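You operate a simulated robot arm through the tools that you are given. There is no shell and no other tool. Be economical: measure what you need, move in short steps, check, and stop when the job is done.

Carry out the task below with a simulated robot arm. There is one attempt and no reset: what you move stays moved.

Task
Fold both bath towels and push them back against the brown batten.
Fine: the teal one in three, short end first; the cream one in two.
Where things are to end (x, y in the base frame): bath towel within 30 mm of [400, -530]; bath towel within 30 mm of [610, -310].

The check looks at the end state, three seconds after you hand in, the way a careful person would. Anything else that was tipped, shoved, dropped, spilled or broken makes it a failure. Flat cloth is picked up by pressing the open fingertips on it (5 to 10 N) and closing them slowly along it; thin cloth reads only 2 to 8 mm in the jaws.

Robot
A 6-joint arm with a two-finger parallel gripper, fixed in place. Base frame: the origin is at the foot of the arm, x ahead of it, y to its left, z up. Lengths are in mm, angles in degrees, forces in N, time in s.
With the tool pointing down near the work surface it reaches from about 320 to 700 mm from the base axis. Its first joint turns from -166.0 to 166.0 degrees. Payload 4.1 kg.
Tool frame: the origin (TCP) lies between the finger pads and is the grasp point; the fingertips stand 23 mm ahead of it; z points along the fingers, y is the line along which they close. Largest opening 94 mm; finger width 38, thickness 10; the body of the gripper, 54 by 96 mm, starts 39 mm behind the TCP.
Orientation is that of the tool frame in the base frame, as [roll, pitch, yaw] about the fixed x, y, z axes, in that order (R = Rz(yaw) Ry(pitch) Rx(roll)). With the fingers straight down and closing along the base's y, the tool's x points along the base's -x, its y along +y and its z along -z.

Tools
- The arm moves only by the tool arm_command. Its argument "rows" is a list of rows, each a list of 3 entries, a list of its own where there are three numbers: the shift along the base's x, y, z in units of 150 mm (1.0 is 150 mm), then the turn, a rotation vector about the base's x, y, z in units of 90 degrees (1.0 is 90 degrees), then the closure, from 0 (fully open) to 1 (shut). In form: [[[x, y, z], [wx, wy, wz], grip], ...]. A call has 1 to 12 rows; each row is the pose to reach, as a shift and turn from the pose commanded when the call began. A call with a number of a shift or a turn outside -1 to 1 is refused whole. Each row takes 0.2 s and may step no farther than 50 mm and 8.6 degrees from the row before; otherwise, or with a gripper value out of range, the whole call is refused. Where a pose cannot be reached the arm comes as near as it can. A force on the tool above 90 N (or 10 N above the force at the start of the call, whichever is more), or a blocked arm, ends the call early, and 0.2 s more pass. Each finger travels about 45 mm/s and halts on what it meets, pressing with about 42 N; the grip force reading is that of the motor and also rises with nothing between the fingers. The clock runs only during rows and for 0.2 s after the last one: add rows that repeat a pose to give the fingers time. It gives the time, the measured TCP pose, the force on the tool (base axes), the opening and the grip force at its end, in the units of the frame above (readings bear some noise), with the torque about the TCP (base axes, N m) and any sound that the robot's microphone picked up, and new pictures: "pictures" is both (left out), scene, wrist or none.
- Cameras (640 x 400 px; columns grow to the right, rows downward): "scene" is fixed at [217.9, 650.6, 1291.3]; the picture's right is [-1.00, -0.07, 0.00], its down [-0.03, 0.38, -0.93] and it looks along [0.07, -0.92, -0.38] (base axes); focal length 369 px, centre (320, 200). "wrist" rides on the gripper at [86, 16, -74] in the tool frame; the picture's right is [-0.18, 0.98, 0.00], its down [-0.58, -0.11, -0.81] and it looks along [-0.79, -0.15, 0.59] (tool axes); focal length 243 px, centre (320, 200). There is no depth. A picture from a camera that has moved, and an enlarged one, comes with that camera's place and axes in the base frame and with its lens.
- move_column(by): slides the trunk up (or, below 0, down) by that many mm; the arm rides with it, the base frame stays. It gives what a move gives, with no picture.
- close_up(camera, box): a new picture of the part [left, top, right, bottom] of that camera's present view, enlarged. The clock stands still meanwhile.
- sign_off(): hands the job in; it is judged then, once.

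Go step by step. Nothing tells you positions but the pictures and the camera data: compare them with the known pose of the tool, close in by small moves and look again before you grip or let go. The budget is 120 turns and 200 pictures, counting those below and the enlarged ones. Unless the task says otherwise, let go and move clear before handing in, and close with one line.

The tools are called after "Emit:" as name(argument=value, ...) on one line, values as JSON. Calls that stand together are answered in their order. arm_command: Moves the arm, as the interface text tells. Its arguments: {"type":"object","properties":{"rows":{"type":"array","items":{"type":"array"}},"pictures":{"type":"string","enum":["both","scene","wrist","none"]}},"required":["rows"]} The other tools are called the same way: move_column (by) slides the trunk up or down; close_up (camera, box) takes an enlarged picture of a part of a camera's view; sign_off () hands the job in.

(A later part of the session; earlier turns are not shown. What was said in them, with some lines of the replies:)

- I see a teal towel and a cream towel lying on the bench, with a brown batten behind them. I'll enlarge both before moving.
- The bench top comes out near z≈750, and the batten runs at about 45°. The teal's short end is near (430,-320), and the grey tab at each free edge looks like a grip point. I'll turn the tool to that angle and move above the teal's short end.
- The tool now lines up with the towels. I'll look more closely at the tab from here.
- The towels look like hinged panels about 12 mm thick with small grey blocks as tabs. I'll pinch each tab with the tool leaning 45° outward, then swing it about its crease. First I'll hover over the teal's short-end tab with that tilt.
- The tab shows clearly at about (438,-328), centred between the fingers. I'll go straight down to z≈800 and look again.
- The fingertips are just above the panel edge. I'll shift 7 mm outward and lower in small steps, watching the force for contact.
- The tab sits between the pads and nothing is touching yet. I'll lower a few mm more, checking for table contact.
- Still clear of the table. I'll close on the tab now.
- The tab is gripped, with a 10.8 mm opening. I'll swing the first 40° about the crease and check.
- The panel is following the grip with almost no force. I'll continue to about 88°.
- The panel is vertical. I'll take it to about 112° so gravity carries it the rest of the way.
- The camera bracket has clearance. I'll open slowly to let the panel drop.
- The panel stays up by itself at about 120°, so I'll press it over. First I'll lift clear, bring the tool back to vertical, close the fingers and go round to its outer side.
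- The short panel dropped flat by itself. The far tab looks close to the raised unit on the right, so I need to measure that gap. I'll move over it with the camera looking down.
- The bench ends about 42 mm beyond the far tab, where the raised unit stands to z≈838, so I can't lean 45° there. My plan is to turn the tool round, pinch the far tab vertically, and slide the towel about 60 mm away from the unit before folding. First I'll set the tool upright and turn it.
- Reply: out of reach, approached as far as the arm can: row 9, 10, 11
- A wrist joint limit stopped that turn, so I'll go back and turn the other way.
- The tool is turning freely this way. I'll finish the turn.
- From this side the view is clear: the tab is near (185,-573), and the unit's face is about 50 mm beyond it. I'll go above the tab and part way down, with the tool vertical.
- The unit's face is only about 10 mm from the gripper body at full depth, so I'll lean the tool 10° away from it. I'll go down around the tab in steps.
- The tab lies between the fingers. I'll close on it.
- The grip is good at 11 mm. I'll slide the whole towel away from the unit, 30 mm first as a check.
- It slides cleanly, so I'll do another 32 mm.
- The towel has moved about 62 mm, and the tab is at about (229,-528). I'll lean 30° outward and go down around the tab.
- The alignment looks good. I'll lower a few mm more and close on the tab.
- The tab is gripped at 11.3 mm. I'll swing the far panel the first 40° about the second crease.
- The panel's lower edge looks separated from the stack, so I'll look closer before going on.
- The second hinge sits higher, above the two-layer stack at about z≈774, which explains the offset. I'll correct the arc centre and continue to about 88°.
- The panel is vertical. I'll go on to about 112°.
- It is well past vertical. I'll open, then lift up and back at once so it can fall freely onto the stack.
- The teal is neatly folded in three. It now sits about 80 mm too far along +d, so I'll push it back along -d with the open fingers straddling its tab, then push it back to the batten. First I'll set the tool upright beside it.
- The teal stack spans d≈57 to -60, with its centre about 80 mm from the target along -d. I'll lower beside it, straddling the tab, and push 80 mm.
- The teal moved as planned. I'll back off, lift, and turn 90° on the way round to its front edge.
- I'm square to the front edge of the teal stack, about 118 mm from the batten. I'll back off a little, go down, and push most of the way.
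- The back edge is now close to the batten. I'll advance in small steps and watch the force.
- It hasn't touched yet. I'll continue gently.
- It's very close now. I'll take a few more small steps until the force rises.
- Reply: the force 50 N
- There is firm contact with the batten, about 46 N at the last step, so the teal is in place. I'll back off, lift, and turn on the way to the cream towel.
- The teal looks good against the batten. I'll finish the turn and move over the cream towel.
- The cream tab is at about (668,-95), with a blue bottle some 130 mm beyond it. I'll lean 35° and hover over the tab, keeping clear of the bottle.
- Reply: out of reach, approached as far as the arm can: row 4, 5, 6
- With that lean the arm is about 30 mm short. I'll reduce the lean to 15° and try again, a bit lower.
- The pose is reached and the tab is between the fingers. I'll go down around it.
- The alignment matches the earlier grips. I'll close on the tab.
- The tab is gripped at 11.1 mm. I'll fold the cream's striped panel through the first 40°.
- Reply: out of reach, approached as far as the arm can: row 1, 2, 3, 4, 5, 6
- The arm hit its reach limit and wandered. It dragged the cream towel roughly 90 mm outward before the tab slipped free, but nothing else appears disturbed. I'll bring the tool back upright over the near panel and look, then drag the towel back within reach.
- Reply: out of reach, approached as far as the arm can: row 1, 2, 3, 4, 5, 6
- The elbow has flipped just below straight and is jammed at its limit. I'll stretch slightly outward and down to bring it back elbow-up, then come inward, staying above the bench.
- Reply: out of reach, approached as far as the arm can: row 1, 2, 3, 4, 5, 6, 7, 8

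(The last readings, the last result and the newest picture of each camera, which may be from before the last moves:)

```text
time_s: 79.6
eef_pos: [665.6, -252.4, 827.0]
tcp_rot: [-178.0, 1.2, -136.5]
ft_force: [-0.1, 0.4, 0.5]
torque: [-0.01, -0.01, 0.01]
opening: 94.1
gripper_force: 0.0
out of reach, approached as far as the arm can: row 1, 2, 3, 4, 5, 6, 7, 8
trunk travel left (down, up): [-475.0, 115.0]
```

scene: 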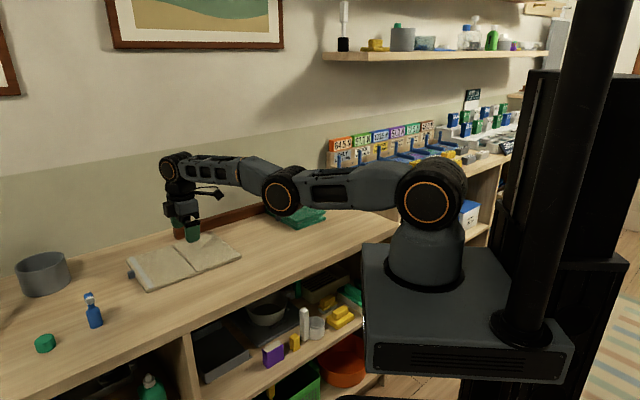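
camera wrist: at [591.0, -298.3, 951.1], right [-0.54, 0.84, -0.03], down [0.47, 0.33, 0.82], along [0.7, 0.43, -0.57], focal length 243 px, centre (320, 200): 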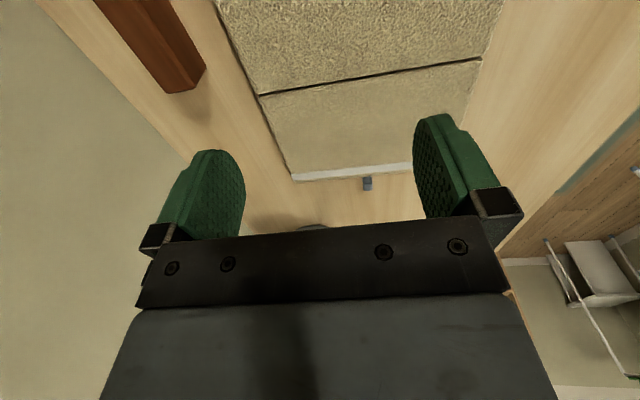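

Still jammed. I'll test stretching outward only, to see whether the radius changes.

Emit:
arm_command(rows=[[[0.15, -0.055, 0.1], [0, 0, 0], 0], [[0.3, -0.11, 0.1], [0, 0, 0], 0], [[0.3, -0.11, 0.1], [0, 0, 0], 0]], pictures="scene")

```text
time_s: 80.4
eef_pos: [669.7, -249.8, 837.5]
tcp_rot: [-178.0, 1.2, -136.4]
ft_force: [-0.3, -0.3, 0.0]
torque: [0.0, -0.01, 0.03]
opening: 94.0
gripper_force: 0.0
out of reach, approached as far as the arm can: row 1, 2, 3
trunk travel left (down, up): [-475.0, 115.0]
```

scene: 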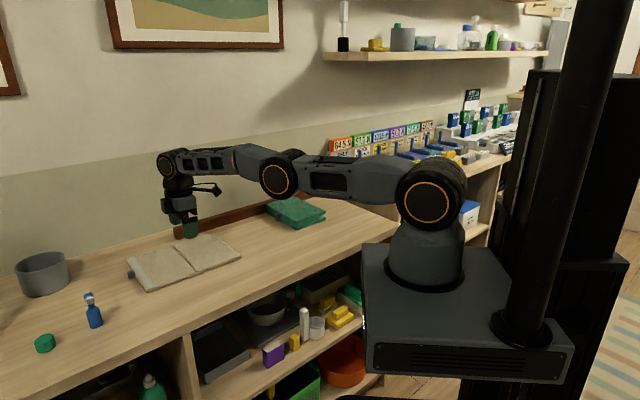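

The elbow is now about straight. I'll come inward and down to let it bend upward.

Emit:
arm_command(rows=[[[0, 0, -0.1], [0, 0, 0], 0], [[-0.05, 0.02, -0.2], [0, 0, 0], 0], [[-0.2, 0.07, -0.2], [0, 0, 0], 0], [[-0.4, 0.14, -0.2], [0, 0, 0], 0], [[-0.6, 0.21, -0.1], [0, 0, 0], 0]], pictures="scene")

```text
time_s: 81.6
eef_pos: [578.8, -218.8, 824.7]
tcp_rot: [-177.9, 1.3, -136.3]
ft_force: [0.9, 0.0, -0.4]
torque: [0.01, 0.01, -0.01]
opening: 94.2
gripper_force: 0.0
trunk travel left (down, up): [-475.0, 115.0]
```

scene: 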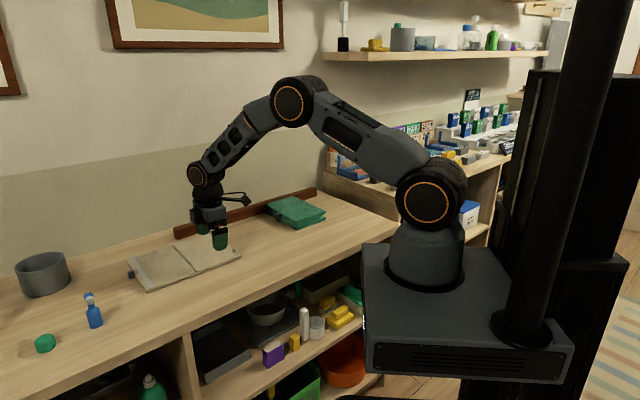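

The arm is back elbow-up and healthy. Next I'll press the open fingertips lightly on the cream's near panel and drag the towel back toward the base. First, above that panel.

Emit:
arm_command(rows=[[[0.17, -0.1, 0], [0.007, 0.027, 0], 0], [[0.34, -0.21, -0.1], [0.007, 0.027, 0], 0], [[0.34, -0.21, -0.22], [0.007, 0.027, 0], 0], [[0.34, -0.21, -0.22], [0.007, 0.027, 0], 0]])

Emit:
close_up(camera="scene", box=[120, 200, 280, 300])

```text
time_s: 82.6
eef_pos: [633.3, -248.8, 790.7]
tcp_rot: [180.0, -0.1, -136.5]
ft_force: [0.4, -0.2, 0.2]
torque: [-0.02, 0.01, -0.02]
opening: 93.9
gripper_force: 0.2
trunk travel left (down, up): [-475.0, 115.0]
camera wrist: at [559.1, -297.3, 865.8], right [-0.55, 0.84, 0.0], down [0.5, 0.32, 0.8], along [0.67, 0.44, -0.59], focal length 243 px, centre (320, 200)
```

scene: 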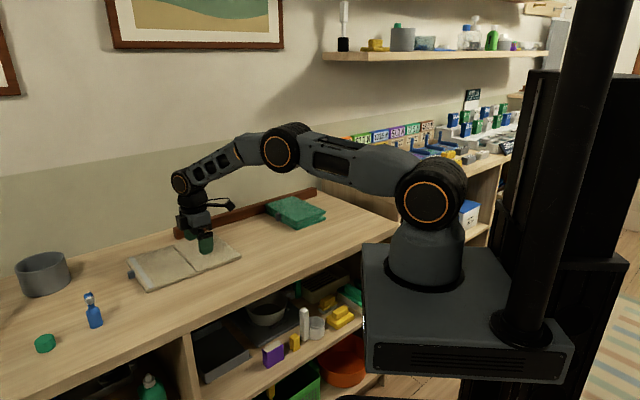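
wrist: 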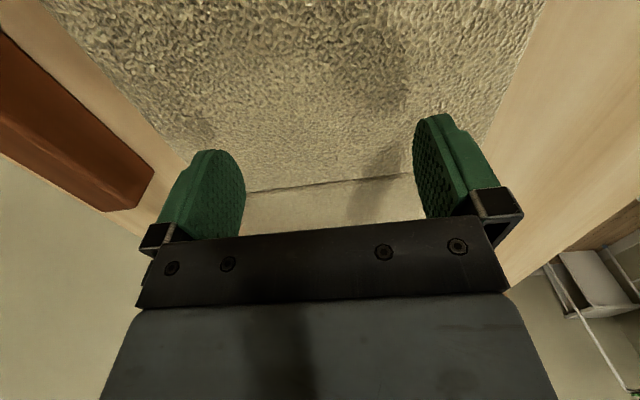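

```text
4.00 times, centred on (200, 250) of scene
camera zoom: at [217.9, 650.6, 1291.3], right [-1.0, -0.07, 0.0], down [-0.03, 0.38, -0.93], along [0.07, -0.92, -0.38], focal length 1478 px, centre (800, 0)
```

zoom: 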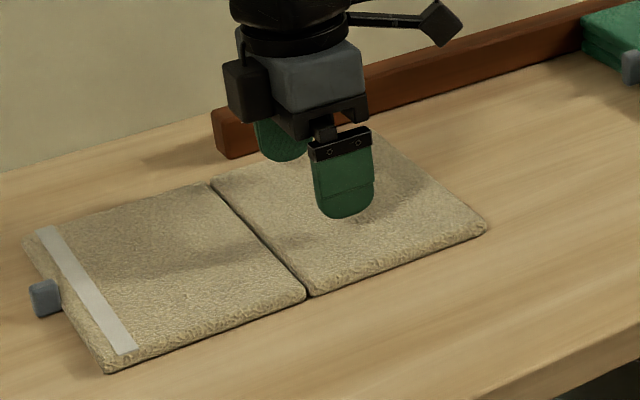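

Both fingertips are just above the near panel. I'll press down in 1–2 mm steps until I read about 8–10 N.

Emit:
arm_command(rows=[[[0, 0, -0.01], [0, 0, 0], 0], [[0, 0, -0.02], [0, 0, 0], 0], [[0, 0, -0.03], [0, 0, 0], 0], [[0, 0, -0.03], [0, 0, 0], 0]], pictures="none")

```text
time_s: 83.6
eef_pos: [632.2, -249.5, 785.6]
tcp_rot: [179.9, -0.2, -136.3]
ft_force: [-0.4, 0.4, -0.8]
torque: [0.01, 0.02, 0.0]
opening: 94.0
gripper_force: 0.0
trunk travel left (down, up): [-475.0, 115.0]
```

Emit:
arm_command(rows=[[[0, 0, -0.008], [0, 0, 0], 0], [[0, 0, -0.015], [0, 0, 0], 0], [[0, 0, -0.015], [0, 0, 0], 0]], pictures="none")

```text
time_s: 84.4
eef_pos: [629.1, -250.9, 783.1]
tcp_rot: [179.9, -0.1, -136.5]
ft_force: [0.0, -0.3, 0.2]
torque: [0.02, 0.01, 0.02]
opening: 93.9
gripper_force: 0.0
trunk travel left (down, up): [-475.0, 115.0]
```

Still no contact, with the tips at about z 760. I'll go lower.

Emit:
arm_command(rows=[[[0, 0, -0.008], [0, 0, 0], 0], [[0, 0, -0.016], [0, 0, 0], 0], [[0, 0, -0.016], [0, 0, 0], 0]], pictures="none")

```text
time_s: 85.2
eef_pos: [630.0, -249.8, 780.5]
tcp_rot: [179.9, 0.0, -136.4]
ft_force: [-0.2, -0.9, -0.4]
torque: [-0.02, 0.03, -0.02]
opening: 93.9
gripper_force: 0.1
trunk travel left (down, up): [-475.0, 115.0]
```

Emit:
arm_command(rows=[[[0, 0, -0.008], [0, 0, 0], 0], [[0, 0, -0.016], [0, 0, 0], 0], [[0, 0, -0.016], [0, 0, 0], 0]], pictures="none")

Emit:
close_up(camera="scene", box=[150, 210, 246, 270])

```text
time_s: 86.0
eef_pos: [632.7, -250.9, 779.5]
tcp_rot: [180.0, -0.1, -136.4]
ft_force: [-0.2, -0.4, -0.3]
torque: [-0.02, -0.02, -0.02]
opening: 93.9
gripper_force: 0.1
trunk travel left (down, up): [-475.0, 115.0]
```

```text
6.67 times, centred on (198, 240) of scene
camera zoom: at [217.9, 650.6, 1291.3], right [-1.0, -0.07, 0.0], down [-0.03, 0.38, -0.93], along [0.07, -0.92, -0.38], focal length 2463 px, centre (1133, -67)
```

zoom: 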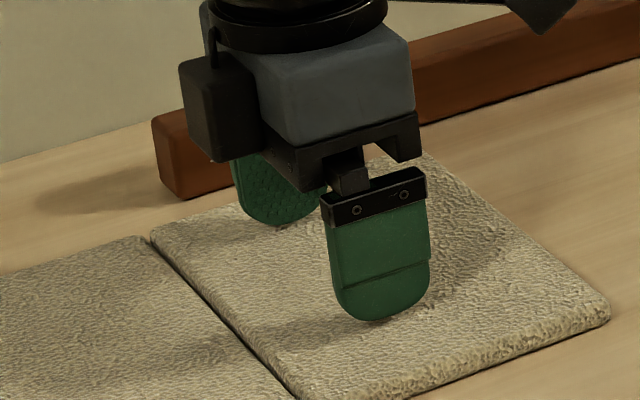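

The bench must be lower than I estimated, nearer 740. I'll keep going down carefully.

Emit:
arm_command(rows=[[[0, 0, -0.008], [0, 0, 0], 0], [[0, 0, -0.016], [0, 0, 0], 0], [[0, 0, -0.023], [0, 0, 0], 0], [[0, 0, -0.023], [0, 0, 0], 0]], pictures="none")

```text
time_s: 87.0
eef_pos: [630.4, -251.8, 775.2]
tcp_rot: [179.8, -0.1, -136.5]
ft_force: [0.4, 0.4, -0.9]
torque: [-0.01, 0.0, 0.01]
opening: 94.1
gripper_force: 0.1
trunk travel left (down, up): [-475.0, 115.0]
```

Emit:
arm_command(rows=[[[0, 0, -0.008], [0, 0, 0], 0], [[0, 0, -0.016], [0, 0, 0], 0], [[0, 0, -0.023], [0, 0, 0], 0], [[0, 0, -0.023], [0, 0, 0], 0]], pictures="none")

```text
time_s: 88.0
eef_pos: [631.9, -250.9, 775.0]
tcp_rot: [-179.8, 0.0, -136.4]
ft_force: [0.7, 2.7, 27.8]
torque: [1.02, 0.97, -0.14]
opening: 94.2
gripper_force: 0.0
trunk travel left (down, up): [-475.0, 115.0]
```

There's contact: the panel top is at about z 752, reading 28 N. I'll ease off a little and drag 40 mm toward the base as a test.

Emit:
arm_command(rows=[[[0, 0, 0.008], [0, 0, 0], 0], [[-0.05, -0.005, 0.008], [0, 0, 0], 0], [[-0.1, -0.01, 0.008], [0, 0, 0], 0], [[-0.15, -0.016, 0.008], [0, 0, 0], 0], [[-0.2, -0.022, 0.008], [0, 0, 0], 0], [[-0.27, -0.03, 0.008], [0, 0, 0], 0]], pictures="none")

Emit:
close_up(camera="scene", box=[120, 200, 280, 300])

```text
time_s: 89.4
eef_pos: [591.0, -254.7, 774.7]
tcp_rot: [-179.9, 0.0, -136.4]
ft_force: [11.2, 0.5, 25.2]
torque: [0.93, 0.55, -0.44]
opening: 91.0
gripper_force: 0.1
trunk travel left (down, up): [-475.0, 115.0]
```

```text
4.00 times, centred on (200, 250) of scene
camera zoom: at [217.9, 650.6, 1291.3], right [-1.0, -0.07, 0.0], down [-0.03, 0.38, -0.93], along [0.07, -0.92, -0.38], focal length 1478 px, centre (800, 0)
```

zoom: 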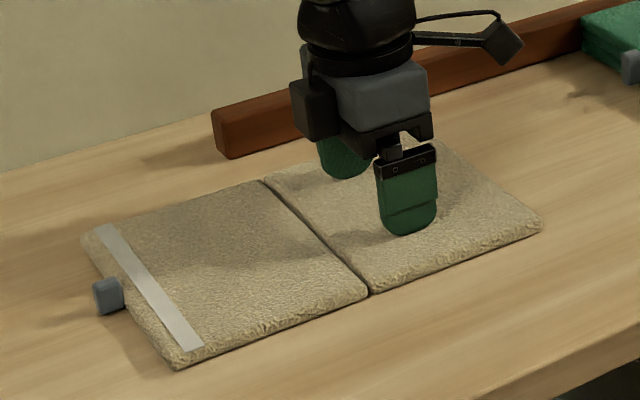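

The towel drags along well. I'll continue another 90 mm.

Emit:
arm_command(rows=[[[-0.06, -0.006, 0], [0, 0, 0], 0], [[-0.12, -0.013, 0], [0, 0, 0], 0], [[-0.18, -0.019, 0], [0, 0, 0], 0], [[-0.24, -0.026, 0], [0, 0, 0], 0], [[-0.3, -0.032, 0], [0, 0, 0], 0], [[-0.36, -0.039, 0], [0, 0, 0], 0], [[-0.42, -0.045, 0], [0, 0, 0], 0], [[-0.48, -0.052, 0], [0, 0, 0], 0], [[-0.54, -0.058, 0], [0, 0, 0], 0], [[-0.6, -0.065, 0], [0, 0, 0], 0]], pictures="none")

Emit:
arm_command(rows=[[[0, 0, 0.3], [0, 0, 0], 0], [[0, 0, 0.6], [0, 0, 0], 0], [[0.2, 0.2, 0.8], [-0.03, 0.03, 0], 0], [[0.2, 0.2, 0.9], [-0.06, 0.061, 0], 0], [[0.2, 0.2, 0.9], [-0.06, 0.061, 0], 0]])

```text
time_s: 91.6
eef_pos: [500.8, -265.4, 775.0]
tcp_rot: [179.9, -0.1, -136.3]
ft_force: [6.7, 0.9, 14.2]
torque: [-0.39, -0.72, 0.25]
opening: 94.0
gripper_force: 0.0
trunk travel left (down, up): [-475.0, 115.0]
```

```text
refused: row 3 steps farther than a row can; nothing moved
```

Emit:
arm_command(rows=[[[0, 0, 0.3], [0, 0, 0], 0], [[0, 0, 0.6], [0, 0, 0], 0], [[0.12, 0.12, 0.8], [-0.03, 0.03, 0], 0], [[0.24, 0.24, 0.9], [-0.06, 0.061, 0], 0], [[0.24, 0.24, 0.9], [-0.06, 0.061, 0], 0]])

```text
time_s: 92.8
eef_pos: [535.6, -230.8, 909.7]
tcp_rot: [-179.9, -7.9, -136.4]
ft_force: [0.4, 0.3, -0.4]
torque: [0.03, 0.0, 0.02]
opening: 93.9
gripper_force: 0.0
trunk travel left (down, up): [-475.0, 115.0]
camera wrist: at [470.2, -270.4, 996.0], right [-0.55, 0.84, -0.03], down [0.57, 0.39, 0.72], along [0.61, 0.38, -0.69], focal length 243 px, centre (320, 200)
```

scene: 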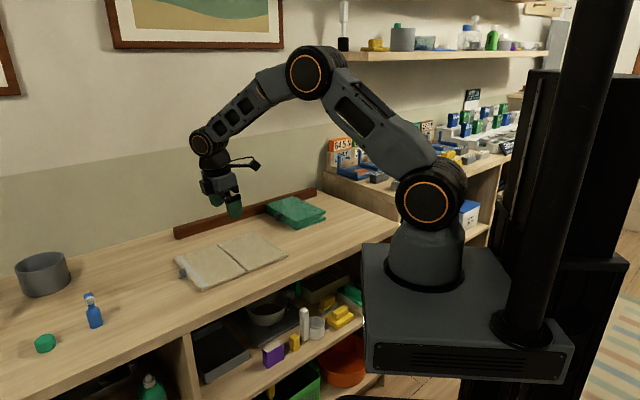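
wrist: 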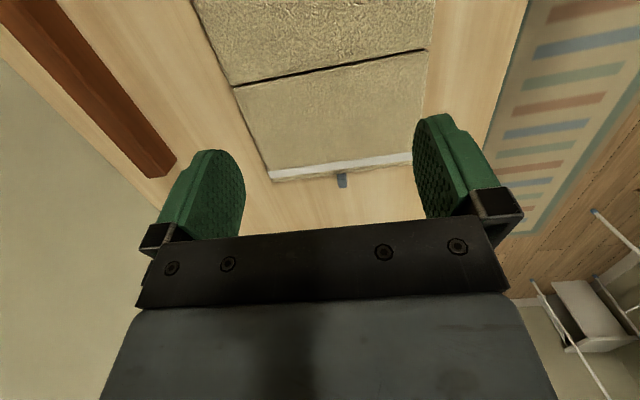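

The towel is back within reach, with its tab at about (636,-132). I'll lean 15° and hover over the tab.

Emit:
arm_command(rows=[[[0.18, 0.177, 0], [-0.055, 0.056, 0], 0], [[0.36, 0.354, 0], [-0.055, 0.056, 0], 0], [[0.54, 0.532, -0.1], [-0.055, 0.056, 0], 0], [[0.719, 0.709, -0.25], [-0.055, 0.056, 0], 0], [[0.719, 0.709, -0.55], [-0.055, 0.056, 0], 0], [[0.719, 0.709, -0.55], [-0.055, 0.056, 0], 0]])

```text
time_s: 94.2
eef_pos: [643.7, -125.8, 826.8]
tcp_rot: [-179.9, -14.9, -136.5]
ft_force: [-0.2, -0.6, -0.9]
torque: [0.01, 0.01, 0.0]
opening: 93.9
gripper_force: 0.0
trunk travel left (down, up): [-475.0, 115.0]
camera wrist: at [586.5, -157.2, 920.4], right [-0.55, 0.83, -0.05], down [0.63, 0.45, 0.63], along [0.55, 0.32, -0.78], focal length 243 px, centre (320, 200)
```

scene: 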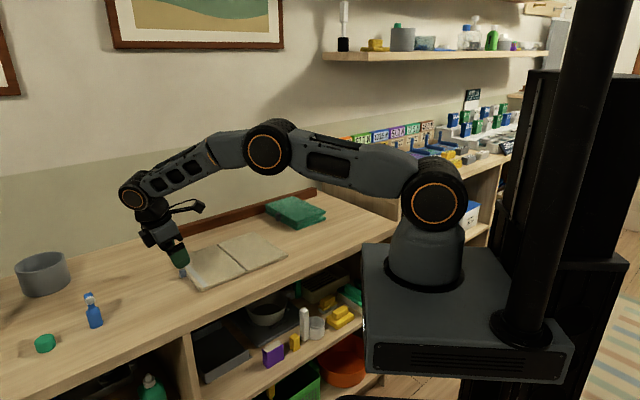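
wrist: 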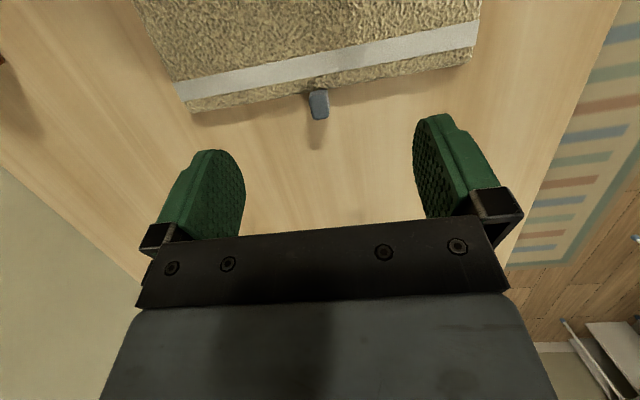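

The elbow has a comfortable bend this time, and the tab is centred. I'll go down and close on it.

Emit:
arm_command(rows=[[[-0.01, -0.01, -0.12], [0, 0, 0], 0], [[-0.01, -0.01, -0.24], [0, 0, 0], 0], [[-0.01, -0.01, -0.345], [0, 0, 0], 0], [[-0.01, -0.01, -0.345], [0, 0, 0], 0.2], [[-0.01, -0.01, -0.345], [0, 0, 0], 0.4], [[-0.01, -0.01, -0.345], [0, 0, 0], 0.55], [[-0.01, -0.01, -0.345], [0, 0, 0], 0.7], [[-0.01, -0.01, -0.345], [0, 0, 0], 0.85], [[-0.01, -0.01, -0.345], [0, 0, 0], 1], [[-0.01, -0.01, -0.345], [0, 0, 0], 1], [[-0.01, -0.01, -0.345], [0, 0, 0], 1], [[-0.01, -0.01, -0.345], [0, 0, 0], 1]], pictures="wrist")

Emit:
close_up(camera="scene", box=[140, 200, 300, 300])

```text
time_s: 96.8
eef_pos: [642.3, -125.2, 773.6]
tcp_rot: [-179.8, -14.8, -136.4]
ft_force: [1.2, -0.4, 0.4]
torque: [0.0, 0.03, 0.25]
opening: 11.0
gripper_force: 42.4
trunk travel left (down, up): [-475.0, 115.0]
camera wrist: at [584.6, -157.9, 867.9], right [-0.55, 0.83, -0.05], down [0.63, 0.45, 0.63], along [0.55, 0.32, -0.77], focal length 243 px, centre (320, 200)
```

wrist: 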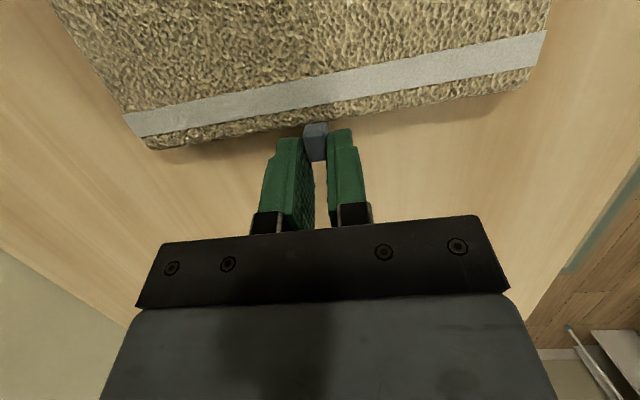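

```text
4.00 times, centred on (220, 250) of scene
camera zoom: at [217.9, 650.6, 1291.3], right [-1.0, -0.07, 0.0], down [-0.03, 0.38, -0.93], along [0.07, -0.92, -0.38], focal length 1478 px, centre (720, 0)
```

zoom: 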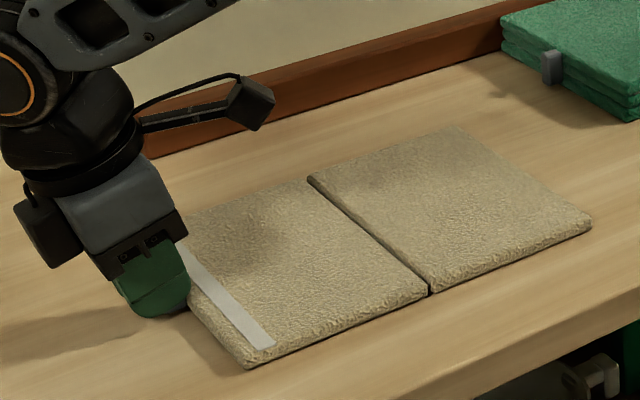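

It's gripped at 11 mm. I'll lift the first 24° and check that the arm is tracking this time.

Emit:
arm_command(rows=[[[-0.009, -0.009, 0.065], [0.031, -0.0315, 0], 1], [[-0.021, -0.0205, 0.131], [0.062, -0.063, 0], 1], [[-0.055, -0.054, 0.257], [0.124, -0.127, 0], 1], [[-0.1, -0.0985, 0.375], [0.187, -0.19, 0], 1], [[-0.1, -0.0985, 0.375], [0.187, -0.19, 0], 1]], pictures="scene")

Emit:
close_up(camera="scene", box=[140, 200, 300, 300])

```text
time_s: 98.0
eef_pos: [628.8, -140.2, 830.1]
tcp_rot: [179.8, 9.3, -136.3]
ft_force: [1.4, -0.3, 7.5]
torque: [-0.82, 0.75, 0.04]
opening: 11.2
gripper_force: 41.4
trunk travel left (down, up): [-475.0, 115.0]
```

scene: 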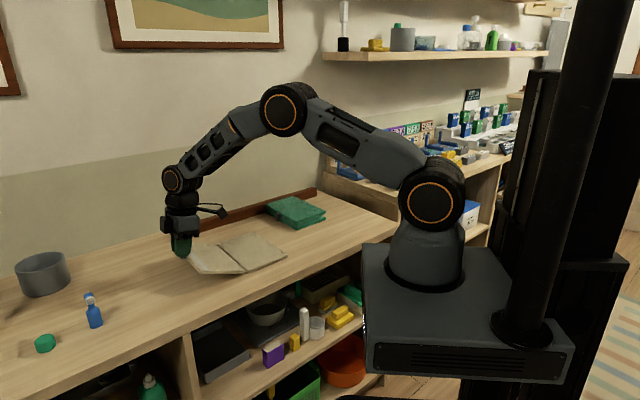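

```text
4.00 times, centred on (220, 250) of scene
camera zoom: at [217.9, 650.6, 1291.3], right [-1.0, -0.07, 0.0], down [-0.03, 0.38, -0.93], along [0.07, -0.92, -0.38], focal length 1478 px, centre (720, 0)
```

zoom: 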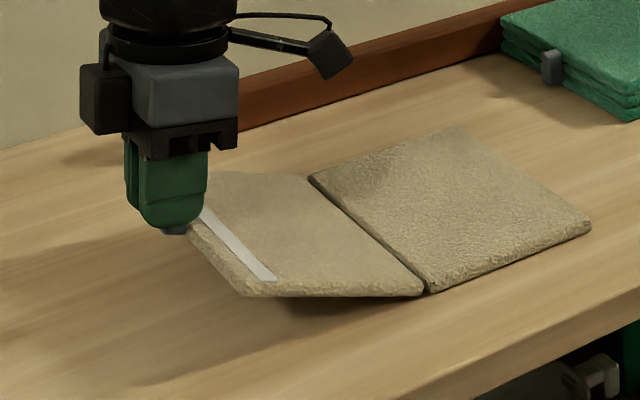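

It's tracking well. I'll continue to 72°.

Emit:
arm_command(rows=[[[-0.0576, -0.0565, 0.108], [0.062, -0.063, 0], 1], [[-0.125, -0.122, 0.204], [0.124, -0.127, 0], 1], [[-0.201, -0.197, 0.285], [0.187, -0.19, 0], 1], [[-0.285, -0.279, 0.351], [0.249, -0.254, 0], 1], [[-0.374, -0.367, 0.401], [0.311, -0.317, 0], 1], [[-0.468, -0.459, 0.432], [0.373, -0.381, 0], 1], [[-0.468, -0.459, 0.432], [0.373, -0.381, 0], 1]], pictures="none")

Emit:
close_up(camera="scene", box=[140, 170, 300, 290])

```text
time_s: 99.6
eef_pos: [557.4, -208.9, 898.7]
tcp_rot: [179.2, 57.4, -136.6]
ft_force: [9.7, -1.1, 28.6]
torque: [-0.21, -0.19, -0.13]
opening: 11.0
gripper_force: 42.4
trunk travel left (down, up): [-475.0, 115.0]
```

```text
3.33 times, centred on (220, 230) of scene
camera zoom: at [217.9, 650.6, 1291.3], right [-1.0, -0.07, 0.0], down [-0.03, 0.38, -0.93], along [0.07, -0.92, -0.38], focal length 1232 px, centre (653, 100)
```

zoom: 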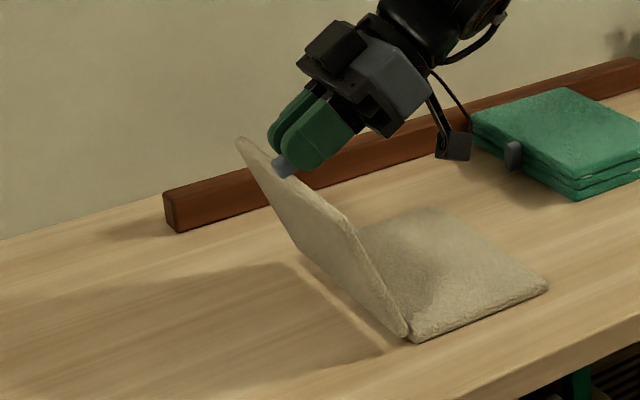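

There is a 28 N push along the panel, so my arc radius is a few mm short. I'll add about 5 mm and continue past vertical.

Emit:
arm_command(rows=[[[0, 0, 0.033], [0, 0, 0], 1], [[-0.095, -0.093, 0.046], [0.062, -0.063, 0], 1], [[-0.191, -0.188, 0.042], [0.124, -0.127, 0], 1], [[-0.286, -0.28, 0.02], [0.187, -0.19, 0], 1], [[-0.286, -0.28, 0.02], [0.187, -0.19, 0], 1]], pictures="none")

Emit:
close_up(camera="scene", box=[140, 170, 300, 290])

```text
time_s: 100.8
eef_pos: [513.0, -251.6, 899.9]
tcp_rot: [175.7, 81.4, -139.7]
ft_force: [-10.7, 1.8, 27.6]
torque: [-0.24, -0.07, 0.13]
opening: 11.0
gripper_force: 41.6
trunk travel left (down, up): [-475.0, 115.0]
```

```text
3.33 times, centred on (220, 230) of scene
camera zoom: at [217.9, 650.6, 1291.3], right [-1.0, -0.07, 0.0], down [-0.03, 0.38, -0.93], along [0.07, -0.92, -0.38], focal length 1232 px, centre (653, 100)
```

zoom: 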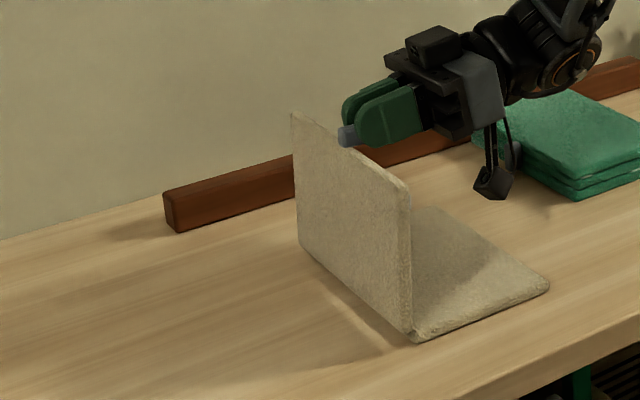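

The panel is just past vertical. I'll ease up a bit and carry it further over.

Emit:
arm_command(rows=[[[0, 0, 0.025], [0, 0, 0], 1], [[-0.045, -0.045, 0.015], [0.016, -0.016, 0], 1], [[-0.091, -0.089, -0.01], [0.031, -0.0315, 0], 1], [[-0.135, -0.13, -0.035], [0.045, -0.046, 0], 1], [[-0.176, -0.173, -0.065], [0.054, -0.056, 0], 1]], pictures="none")

Emit:
close_up(camera="scene", box=[140, 170, 300, 290])

```text
time_s: 102.0
eef_pos: [486.8, -275.9, 889.3]
tcp_rot: [160.4, 88.0, -155.1]
ft_force: [-4.7, 5.9, 19.7]
torque: [0.92, -1.06, 0.23]
opening: 11.2
gripper_force: 41.7
trunk travel left (down, up): [-475.0, 115.0]
```

```text
3.33 times, centred on (220, 230) of scene
camera zoom: at [217.9, 650.6, 1291.3], right [-1.0, -0.07, 0.0], down [-0.03, 0.38, -0.93], along [0.07, -0.92, -0.38], focal length 1232 px, centre (653, 100)
```

zoom: 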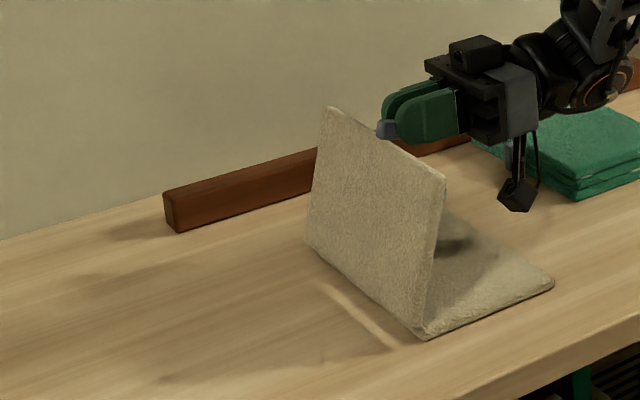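

It's past vertical, at about 103°. I'll release and lift away promptly.

Emit:
arm_command(rows=[[[0, 0, 0.0], [0, 0, 0], 0.6], [[0, 0, 0], [0, 0, 0], 0.4], [[0, 0, 0.1], [0, 0, 0], 0.3], [[0, 0, 0.4], [0, 0, 0], 0.3], [[0, 0, 0.7], [0, 0, 0], 0.3], [[0, 0, 0.9], [0, 0, 0], 0.3], [[0, 0, 0.9], [-0.06, 0.061, 0], 0.3], [[0, 0, 0.9], [-0.12, 0.122, 0], 0.3], [[0, 0, 0.9], [-0.18, 0.184, 0], 0.3], [[0, 0, 0.9], [-0.24, 0.245, 0], 0.3], [[0, 0, 0.9], [-0.3, 0.306, 0], 0.3]], pictures="scene")

Emit:
close_up(camera="scene", box=[140, 170, 300, 290])

```text
time_s: 104.4
eef_pos: [488.1, -277.2, 1023.5]
tcp_rot: [179.0, 49.4, -136.7]
ft_force: [0.3, 0.0, 0.3]
torque: [0.0, -0.03, -0.01]
opening: 65.8
gripper_force: 0.0
trunk travel left (down, up): [-475.0, 115.0]
```

scene: 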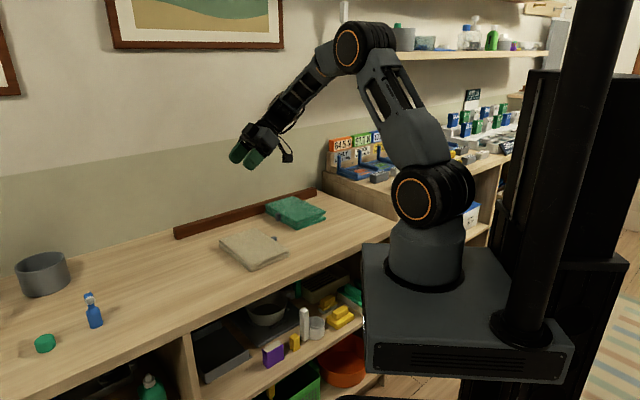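

```text
3.33 times, centred on (220, 230) of scene
camera zoom: at [217.9, 650.6, 1291.3], right [-1.0, -0.07, 0.0], down [-0.03, 0.38, -0.93], along [0.07, -0.92, -0.38], focal length 1232 px, centre (653, 100)
```

zoom: 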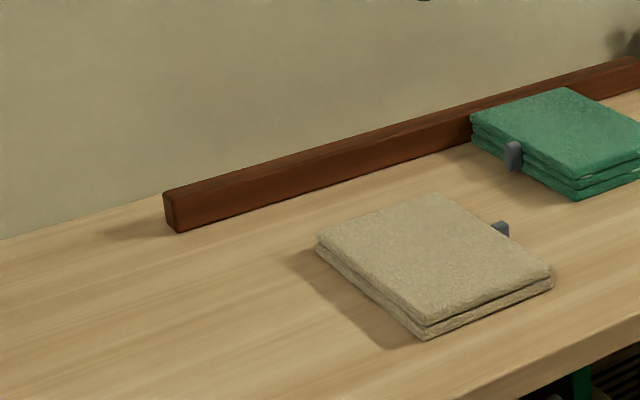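

The cream is folded in two. It needs about 50 mm along +d and then back to the batten. I'll set the tool upright on its -d side.

Emit:
arm_command(rows=[[[-0.1, -0.1, 0], [-0.06, 0.061, 0], 0.2], [[-0.2, -0.2, 0], [-0.12, 0.122, 0], 0], [[-0.3, -0.3, -0.15], [-0.18, 0.184, 0], 0], [[-0.4, -0.4, -0.3], [-0.24, 0.245, 0], 0], [[-0.5, -0.49, -0.45], [-0.3, 0.306, 0], 0], [[-0.5, -0.49, -0.65], [-0.345, 0.352, 0], 0], [[-0.5, -0.49, -0.85], [-0.384, 0.392, 0], 0], [[-0.5, -0.49, -0.85], [-0.384, 0.392, 0], 0]])

```text
time_s: 106.2
eef_pos: [411.8, -349.8, 896.2]
tcp_rot: [179.9, 0.1, -136.2]
ft_force: [-0.3, -0.3, 0.4]
torque: [-0.01, -0.04, -0.02]
opening: 94.0
gripper_force: 0.0
trunk travel left (down, up): [-475.0, 115.0]
camera wrist: at [339.5, -397.6, 970.8], right [-0.55, 0.84, 0.0], down [0.5, 0.32, 0.81], along [0.68, 0.44, -0.59], focal length 243 px, centre (320, 200)
```

scene: 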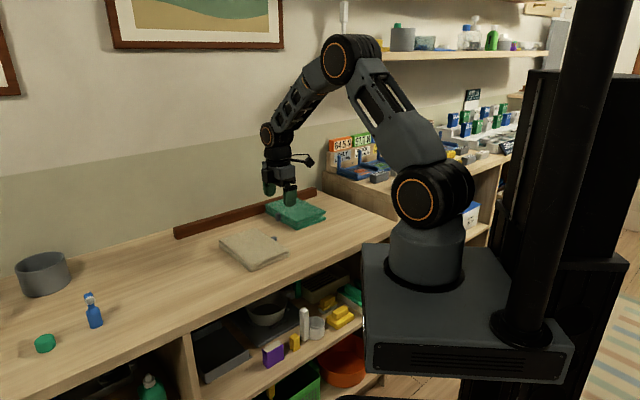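
wrist: 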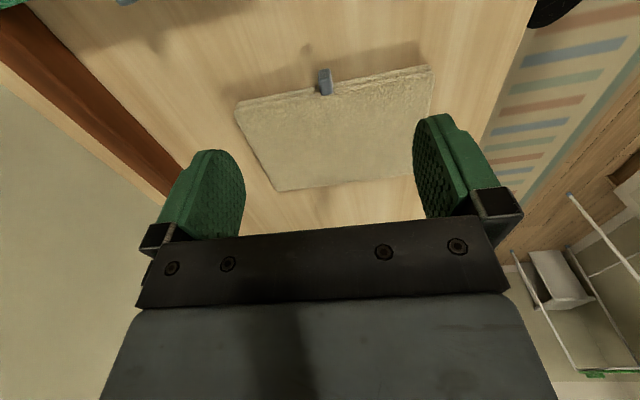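

The cream spans about d=82 to 213, so it needs to go about 70 mm along +d. I'll go down with the fingers straddling the tab and push.

Emit:
arm_command(rows=[[[0, 0, -0.3], [0, 0, 0], 0], [[0, 0, -0.6], [0, 0, 0], 0], [[0, 0, -0.8], [0, 0, 0], 0], [[0, 0, -0.845], [0, 0, 0], 0], [[0.05, 0.049, -0.845], [0, 0, 0], 0], [[0.1, 0.098, -0.845], [0, 0, 0], 0], [[0.15, 0.147, -0.845], [0, 0, 0], 0], [[0.2, 0.196, -0.845], [0, 0, 0], 0], [[0.25, 0.245, -0.845], [0, 0, 0], 0], [[0.3, 0.294, -0.845], [0, 0, 0], 0], [[0.35, 0.343, -0.845], [0, 0, 0], 0], [[0.4, 0.392, -0.845], [0, 0, 0], 0]])

Emit:
close_up(camera="scene", box=[140, 170, 300, 290])

```text
time_s: 108.8
eef_pos: [474.8, -291.5, 769.4]
tcp_rot: [179.8, 0.0, -136.3]
ft_force: [-0.3, 0.6, -0.2]
torque: [0.07, 0.02, 0.01]
opening: 94.2
gripper_force: 0.0
trunk travel left (down, up): [-475.0, 115.0]
camera wrist: at [400.8, -339.2, 844.5], right [-0.55, 0.84, 0.0], down [0.5, 0.32, 0.81], along [0.68, 0.44, -0.59], focal length 243 px, centre (320, 200)
```

scene: 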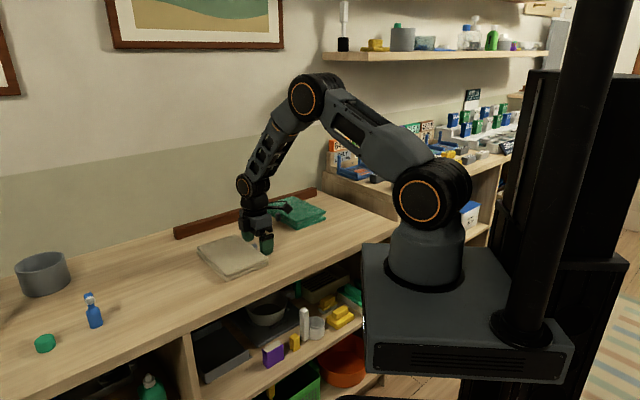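
wrist: 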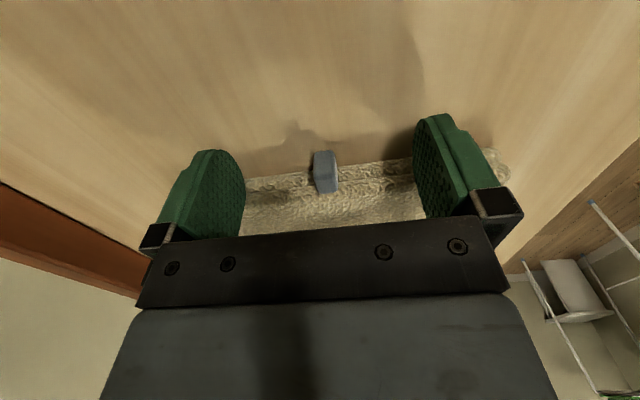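

```text
3.33 times, centred on (220, 230) of scene
camera zoom: at [217.9, 650.6, 1291.3], right [-1.0, -0.07, 0.0], down [-0.03, 0.38, -0.93], along [0.07, -0.92, -0.38], focal length 1232 px, centre (653, 100)
```

zoom: 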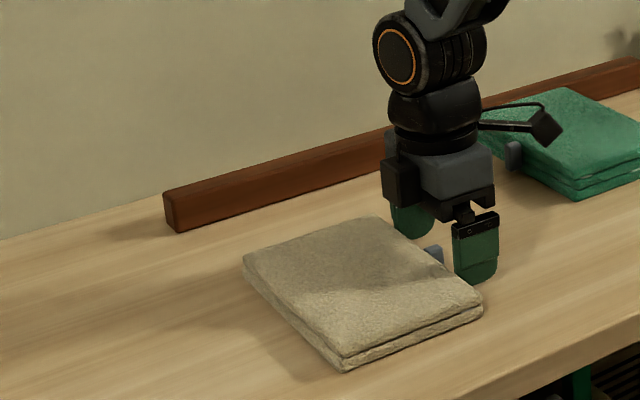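

The cream is at the right place along the batten. I'll back off, lift, turn 90°, and go round to its front edge.

Emit:
arm_command(rows=[[[-0.09, -0.088, 0], [0, 0, 0], 0], [[-0.09, -0.088, 0.3], [0, 0, 0], 0], [[-0.09, -0.088, 0.6], [0, 0, 0], 0], [[-0.09, -0.088, 0.85], [0, 0, 0], 0], [[-0.15, 0.1, 0.85], [0, 0, -0.09], 0], [[-0.2, 0.3, 0.85], [0, 0, -0.18], 0], [[-0.25, 0.5, 0.85], [0, 0, -0.27], 0], [[-0.25, 0.7, 0.85], [0, 0, -0.36], 0], [[-0.25, 0.85, 0.85], [0, 0, -0.45], 0], [[-0.25, 0.95, 0.85], [0, 0, -0.54], 0], [[-0.25, 0.95, 0.85], [0, 0, -0.63], 0], [[-0.25, 0.95, 0.85], [0, 0, -0.72], 0]], pictures="none")

Emit:
arm_command(rows=[[[0, 0.04, 0], [0, 0, -0.09], 0], [[0, 0.08, 0], [0, 0, -0.18], 0], [[0, 0.08, 0], [0, 0, -0.265], 0], [[0, 0.08, 0], [0, 0, -0.265], 0]])

```text
time_s: 111.4
eef_pos: [434.8, -147.5, 896.5]
tcp_rot: [179.8, 0.1, 158.7]
ft_force: [0.4, 1.1, -0.5]
torque: [0.01, 0.02, -0.01]
opening: 94.1
gripper_force: 0.1
trunk travel left (down, up): [-475.0, 115.0]
```

```text
time_s: 112.4
eef_pos: [434.0, -136.9, 895.7]
tcp_rot: [179.8, 0.0, 134.9]
ft_force: [0.5, 0.0, 0.6]
torque: [-0.03, -0.03, -0.01]
opening: 93.8
gripper_force: 0.1
trunk travel left (down, up): [-475.0, 115.0]
camera wrist: at [385.6, -64.0, 970.7], right [0.83, 0.56, 0.0], down [0.33, -0.49, 0.81], along [0.46, -0.67, -0.59], focal length 243 px, centre (320, 200)
```

scene: 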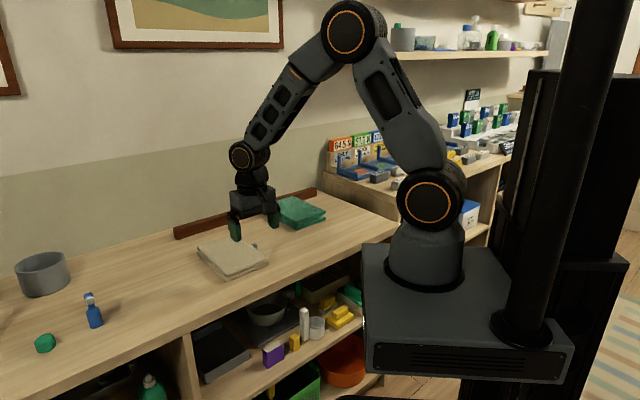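
wrist: 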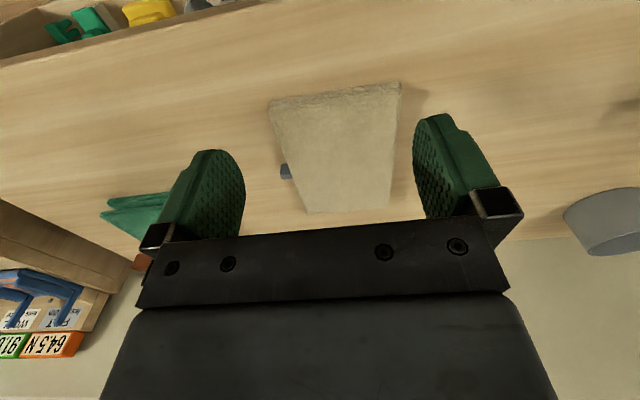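

I'm square to the cream's front edge. I'll go down and push most of the way to the batten.

Emit:
arm_command(rows=[[[0, 0, -0.3], [0, 0, 0], 0], [[0, 0, -0.6], [0, 0, 0], 0], [[0, 0, -0.8], [0, 0, 0], 0], [[0, 0, -0.845], [0, 0, 0], 0], [[0.07, -0.071, -0.845], [0, 0, 0], 0], [[0.14, -0.143, -0.845], [0, 0, 0], 0], [[0.21, -0.214, -0.845], [0, 0, 0], 0], [[0.28, -0.286, -0.845], [0, 0, 0], 0], [[0.35, -0.357, -0.845], [0, 0, 0], 0], [[0.42, -0.428, -0.845], [0, 0, 0], 0], [[0.48, -0.49, -0.845], [0, 0, 0], 0], [[0.53, -0.54, -0.845], [0, 0, 0], 0]], pictures="scene")

Emit:
close_up(camera="scene", box=[160, 170, 320, 270])

```text
time_s: 115.0
eef_pos: [516.3, -217.2, 769.8]
tcp_rot: [179.9, 0.1, 135.0]
ft_force: [-0.7, 0.1, -0.5]
torque: [0.04, 0.0, 0.05]
opening: 93.8
gripper_force: 0.1
trunk travel left (down, up): [-475.0, 115.0]
```

scene: 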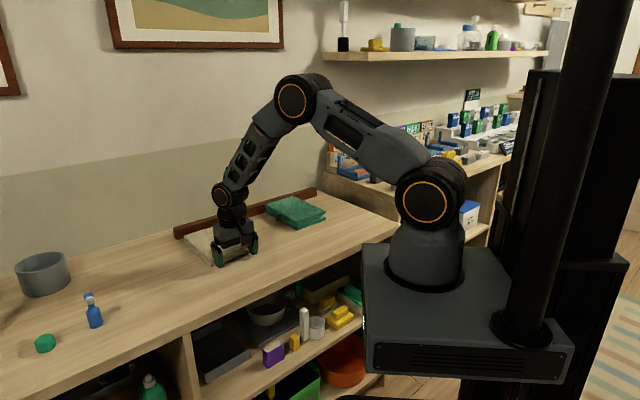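

```text
4.00 times, centred on (240, 220) of scene
camera zoom: at [217.9, 650.6, 1291.3], right [-1.0, -0.07, 0.0], down [-0.03, 0.38, -0.93], along [0.07, -0.92, -0.38], focal length 1478 px, centre (640, 120)
```

zoom: 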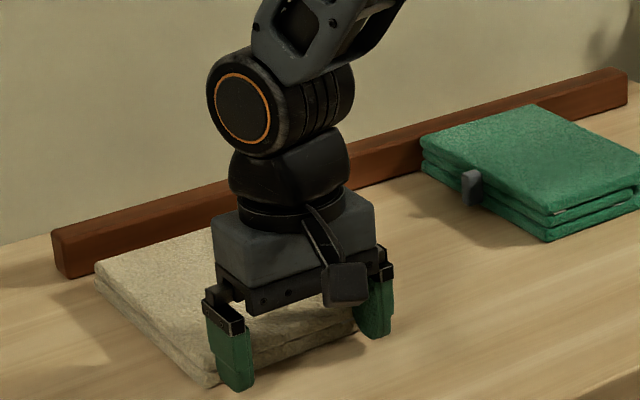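

Close to the batten now, so I'll take small steps and watch the force.

Emit:
arm_command(rows=[[[0.021, -0.021, 0], [0, 0, 0], 0], [[0.042, -0.043, 0], [0, 0, 0], 0], [[0.063, -0.064, 0], [0, 0, 0], 0], [[0.084, -0.086, 0], [0, 0, 0], 0], [[0.098, -0.1, 0], [0, 0, 0], 0]], pictures="none")

Emit:
close_up(camera="scene", box=[160, 170, 320, 270])

```text
time_s: 116.2
eef_pos: [530.0, -232.9, 769.9]
tcp_rot: [179.9, 0.1, 135.0]
ft_force: [-1.4, 1.3, 1.3]
torque: [0.04, -0.03, -0.01]
opening: 93.9
gripper_force: 0.0
trunk travel left (down, up): [-475.0, 115.0]
```

```text
4.00 times, centred on (240, 220) of scene
camera zoom: at [217.9, 650.6, 1291.3], right [-1.0, -0.07, 0.0], down [-0.03, 0.38, -0.93], along [0.07, -0.92, -0.38], focal length 1478 px, centre (640, 120)
```

zoom: 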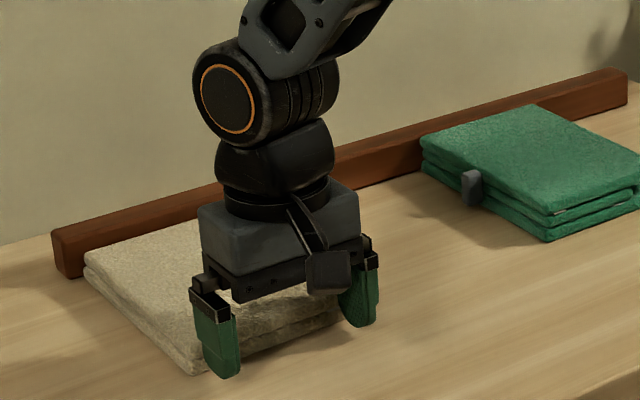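

Emit:
arm_command(rows=[[[0.014, -0.014, 0], [0, 0, 0], 0], [[0.028, -0.0285, 0], [0, 0, 0], 0], [[0.042, -0.043, 0], [0, 0, 0], 0]], pictures="none")

```text
time_s: 117.0
eef_pos: [531.1, -234.9, 769.7]
tcp_rot: [180.0, -0.3, 135.0]
ft_force: [-32.3, 25.8, 11.1]
torque: [0.72, -0.12, -0.48]
opening: 94.1
gripper_force: 0.1
trunk travel left (down, up): [-475.0, 115.0]
```

The cream is firmly against the batten. I'll back off, lift clear, and check both towels.

Emit:
arm_command(rows=[[[-0.05, 0.05, 0], [0, 0, 0], 0], [[-0.2, 0.2, 0], [0, 0, 0], 0], [[-0.2, 0.2, 0.3], [0, 0, 0], 0], [[-0.2, 0.2, 0.6], [0, 0, 0], 0], [[-0.2, 0.2, 0.9], [0, 0, 0], 0], [[-0.4, 0.3, 0.98], [0, 0, 0], 0], [[-0.6, 0.3, 0.98], [0, 0, 0], 0], [[-0.6, 0.3, 0.98], [0, 0, 0], 0]])

Emit:
close_up(camera="scene", box=[150, 170, 342, 290])

```text
time_s: 118.8
eef_pos: [445.5, -194.4, 915.2]
tcp_rot: [179.9, 0.1, 135.0]
ft_force: [0.3, 0.6, 0.6]
torque: [0.0, -0.04, -0.02]
opening: 93.9
gripper_force: 0.0
trunk travel left (down, up): [-475.0, 115.0]
camera wrist: at [395.9, -120.6, 991.0], right [0.83, 0.56, 0.0], down [0.33, -0.49, 0.81], along [0.46, -0.67, -0.59], focal length 243 px, centre (320, 200)
```

scene: 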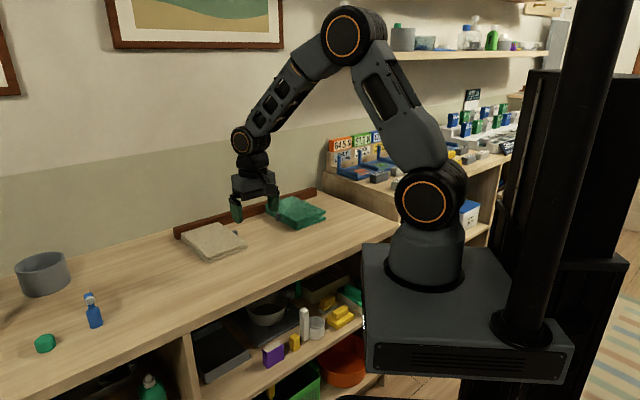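
wrist: 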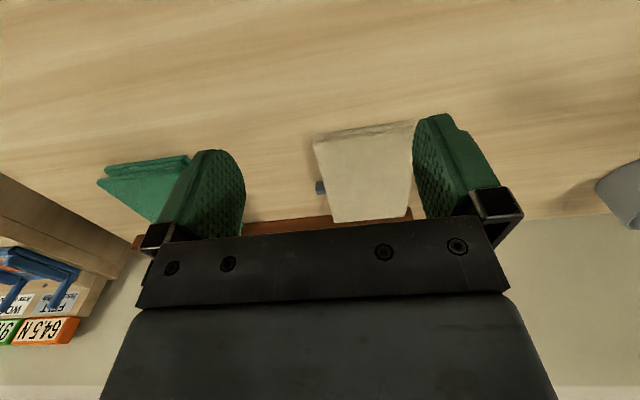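

```text
3.33 times, centred on (246, 230) of scene
camera zoom: at [217.9, 650.6, 1291.3], right [-1.0, -0.07, 0.0], down [-0.03, 0.38, -0.93], along [0.07, -0.92, -0.38], focal length 1232 px, centre (567, 100)
```

zoom: 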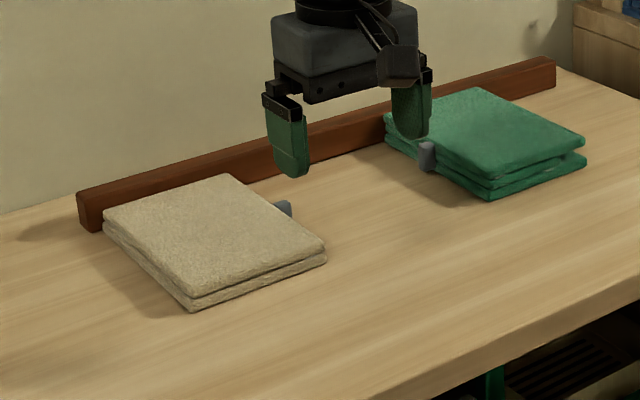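

Both towels are folded and lie against the batten. By the pictures their centres are within a few mm of the targets, and the arm is clear, so I'm handing in.

Emit:
sign_off()

```text
The job is handed in.
```

Both towels are folded and lie flush against the brown batten, the teal in three (short end first) at about [400, -530] and the cream in two at about [610, -310]; the bottle, bowl, cap and the raised unit looked undisturbed in the last picture.
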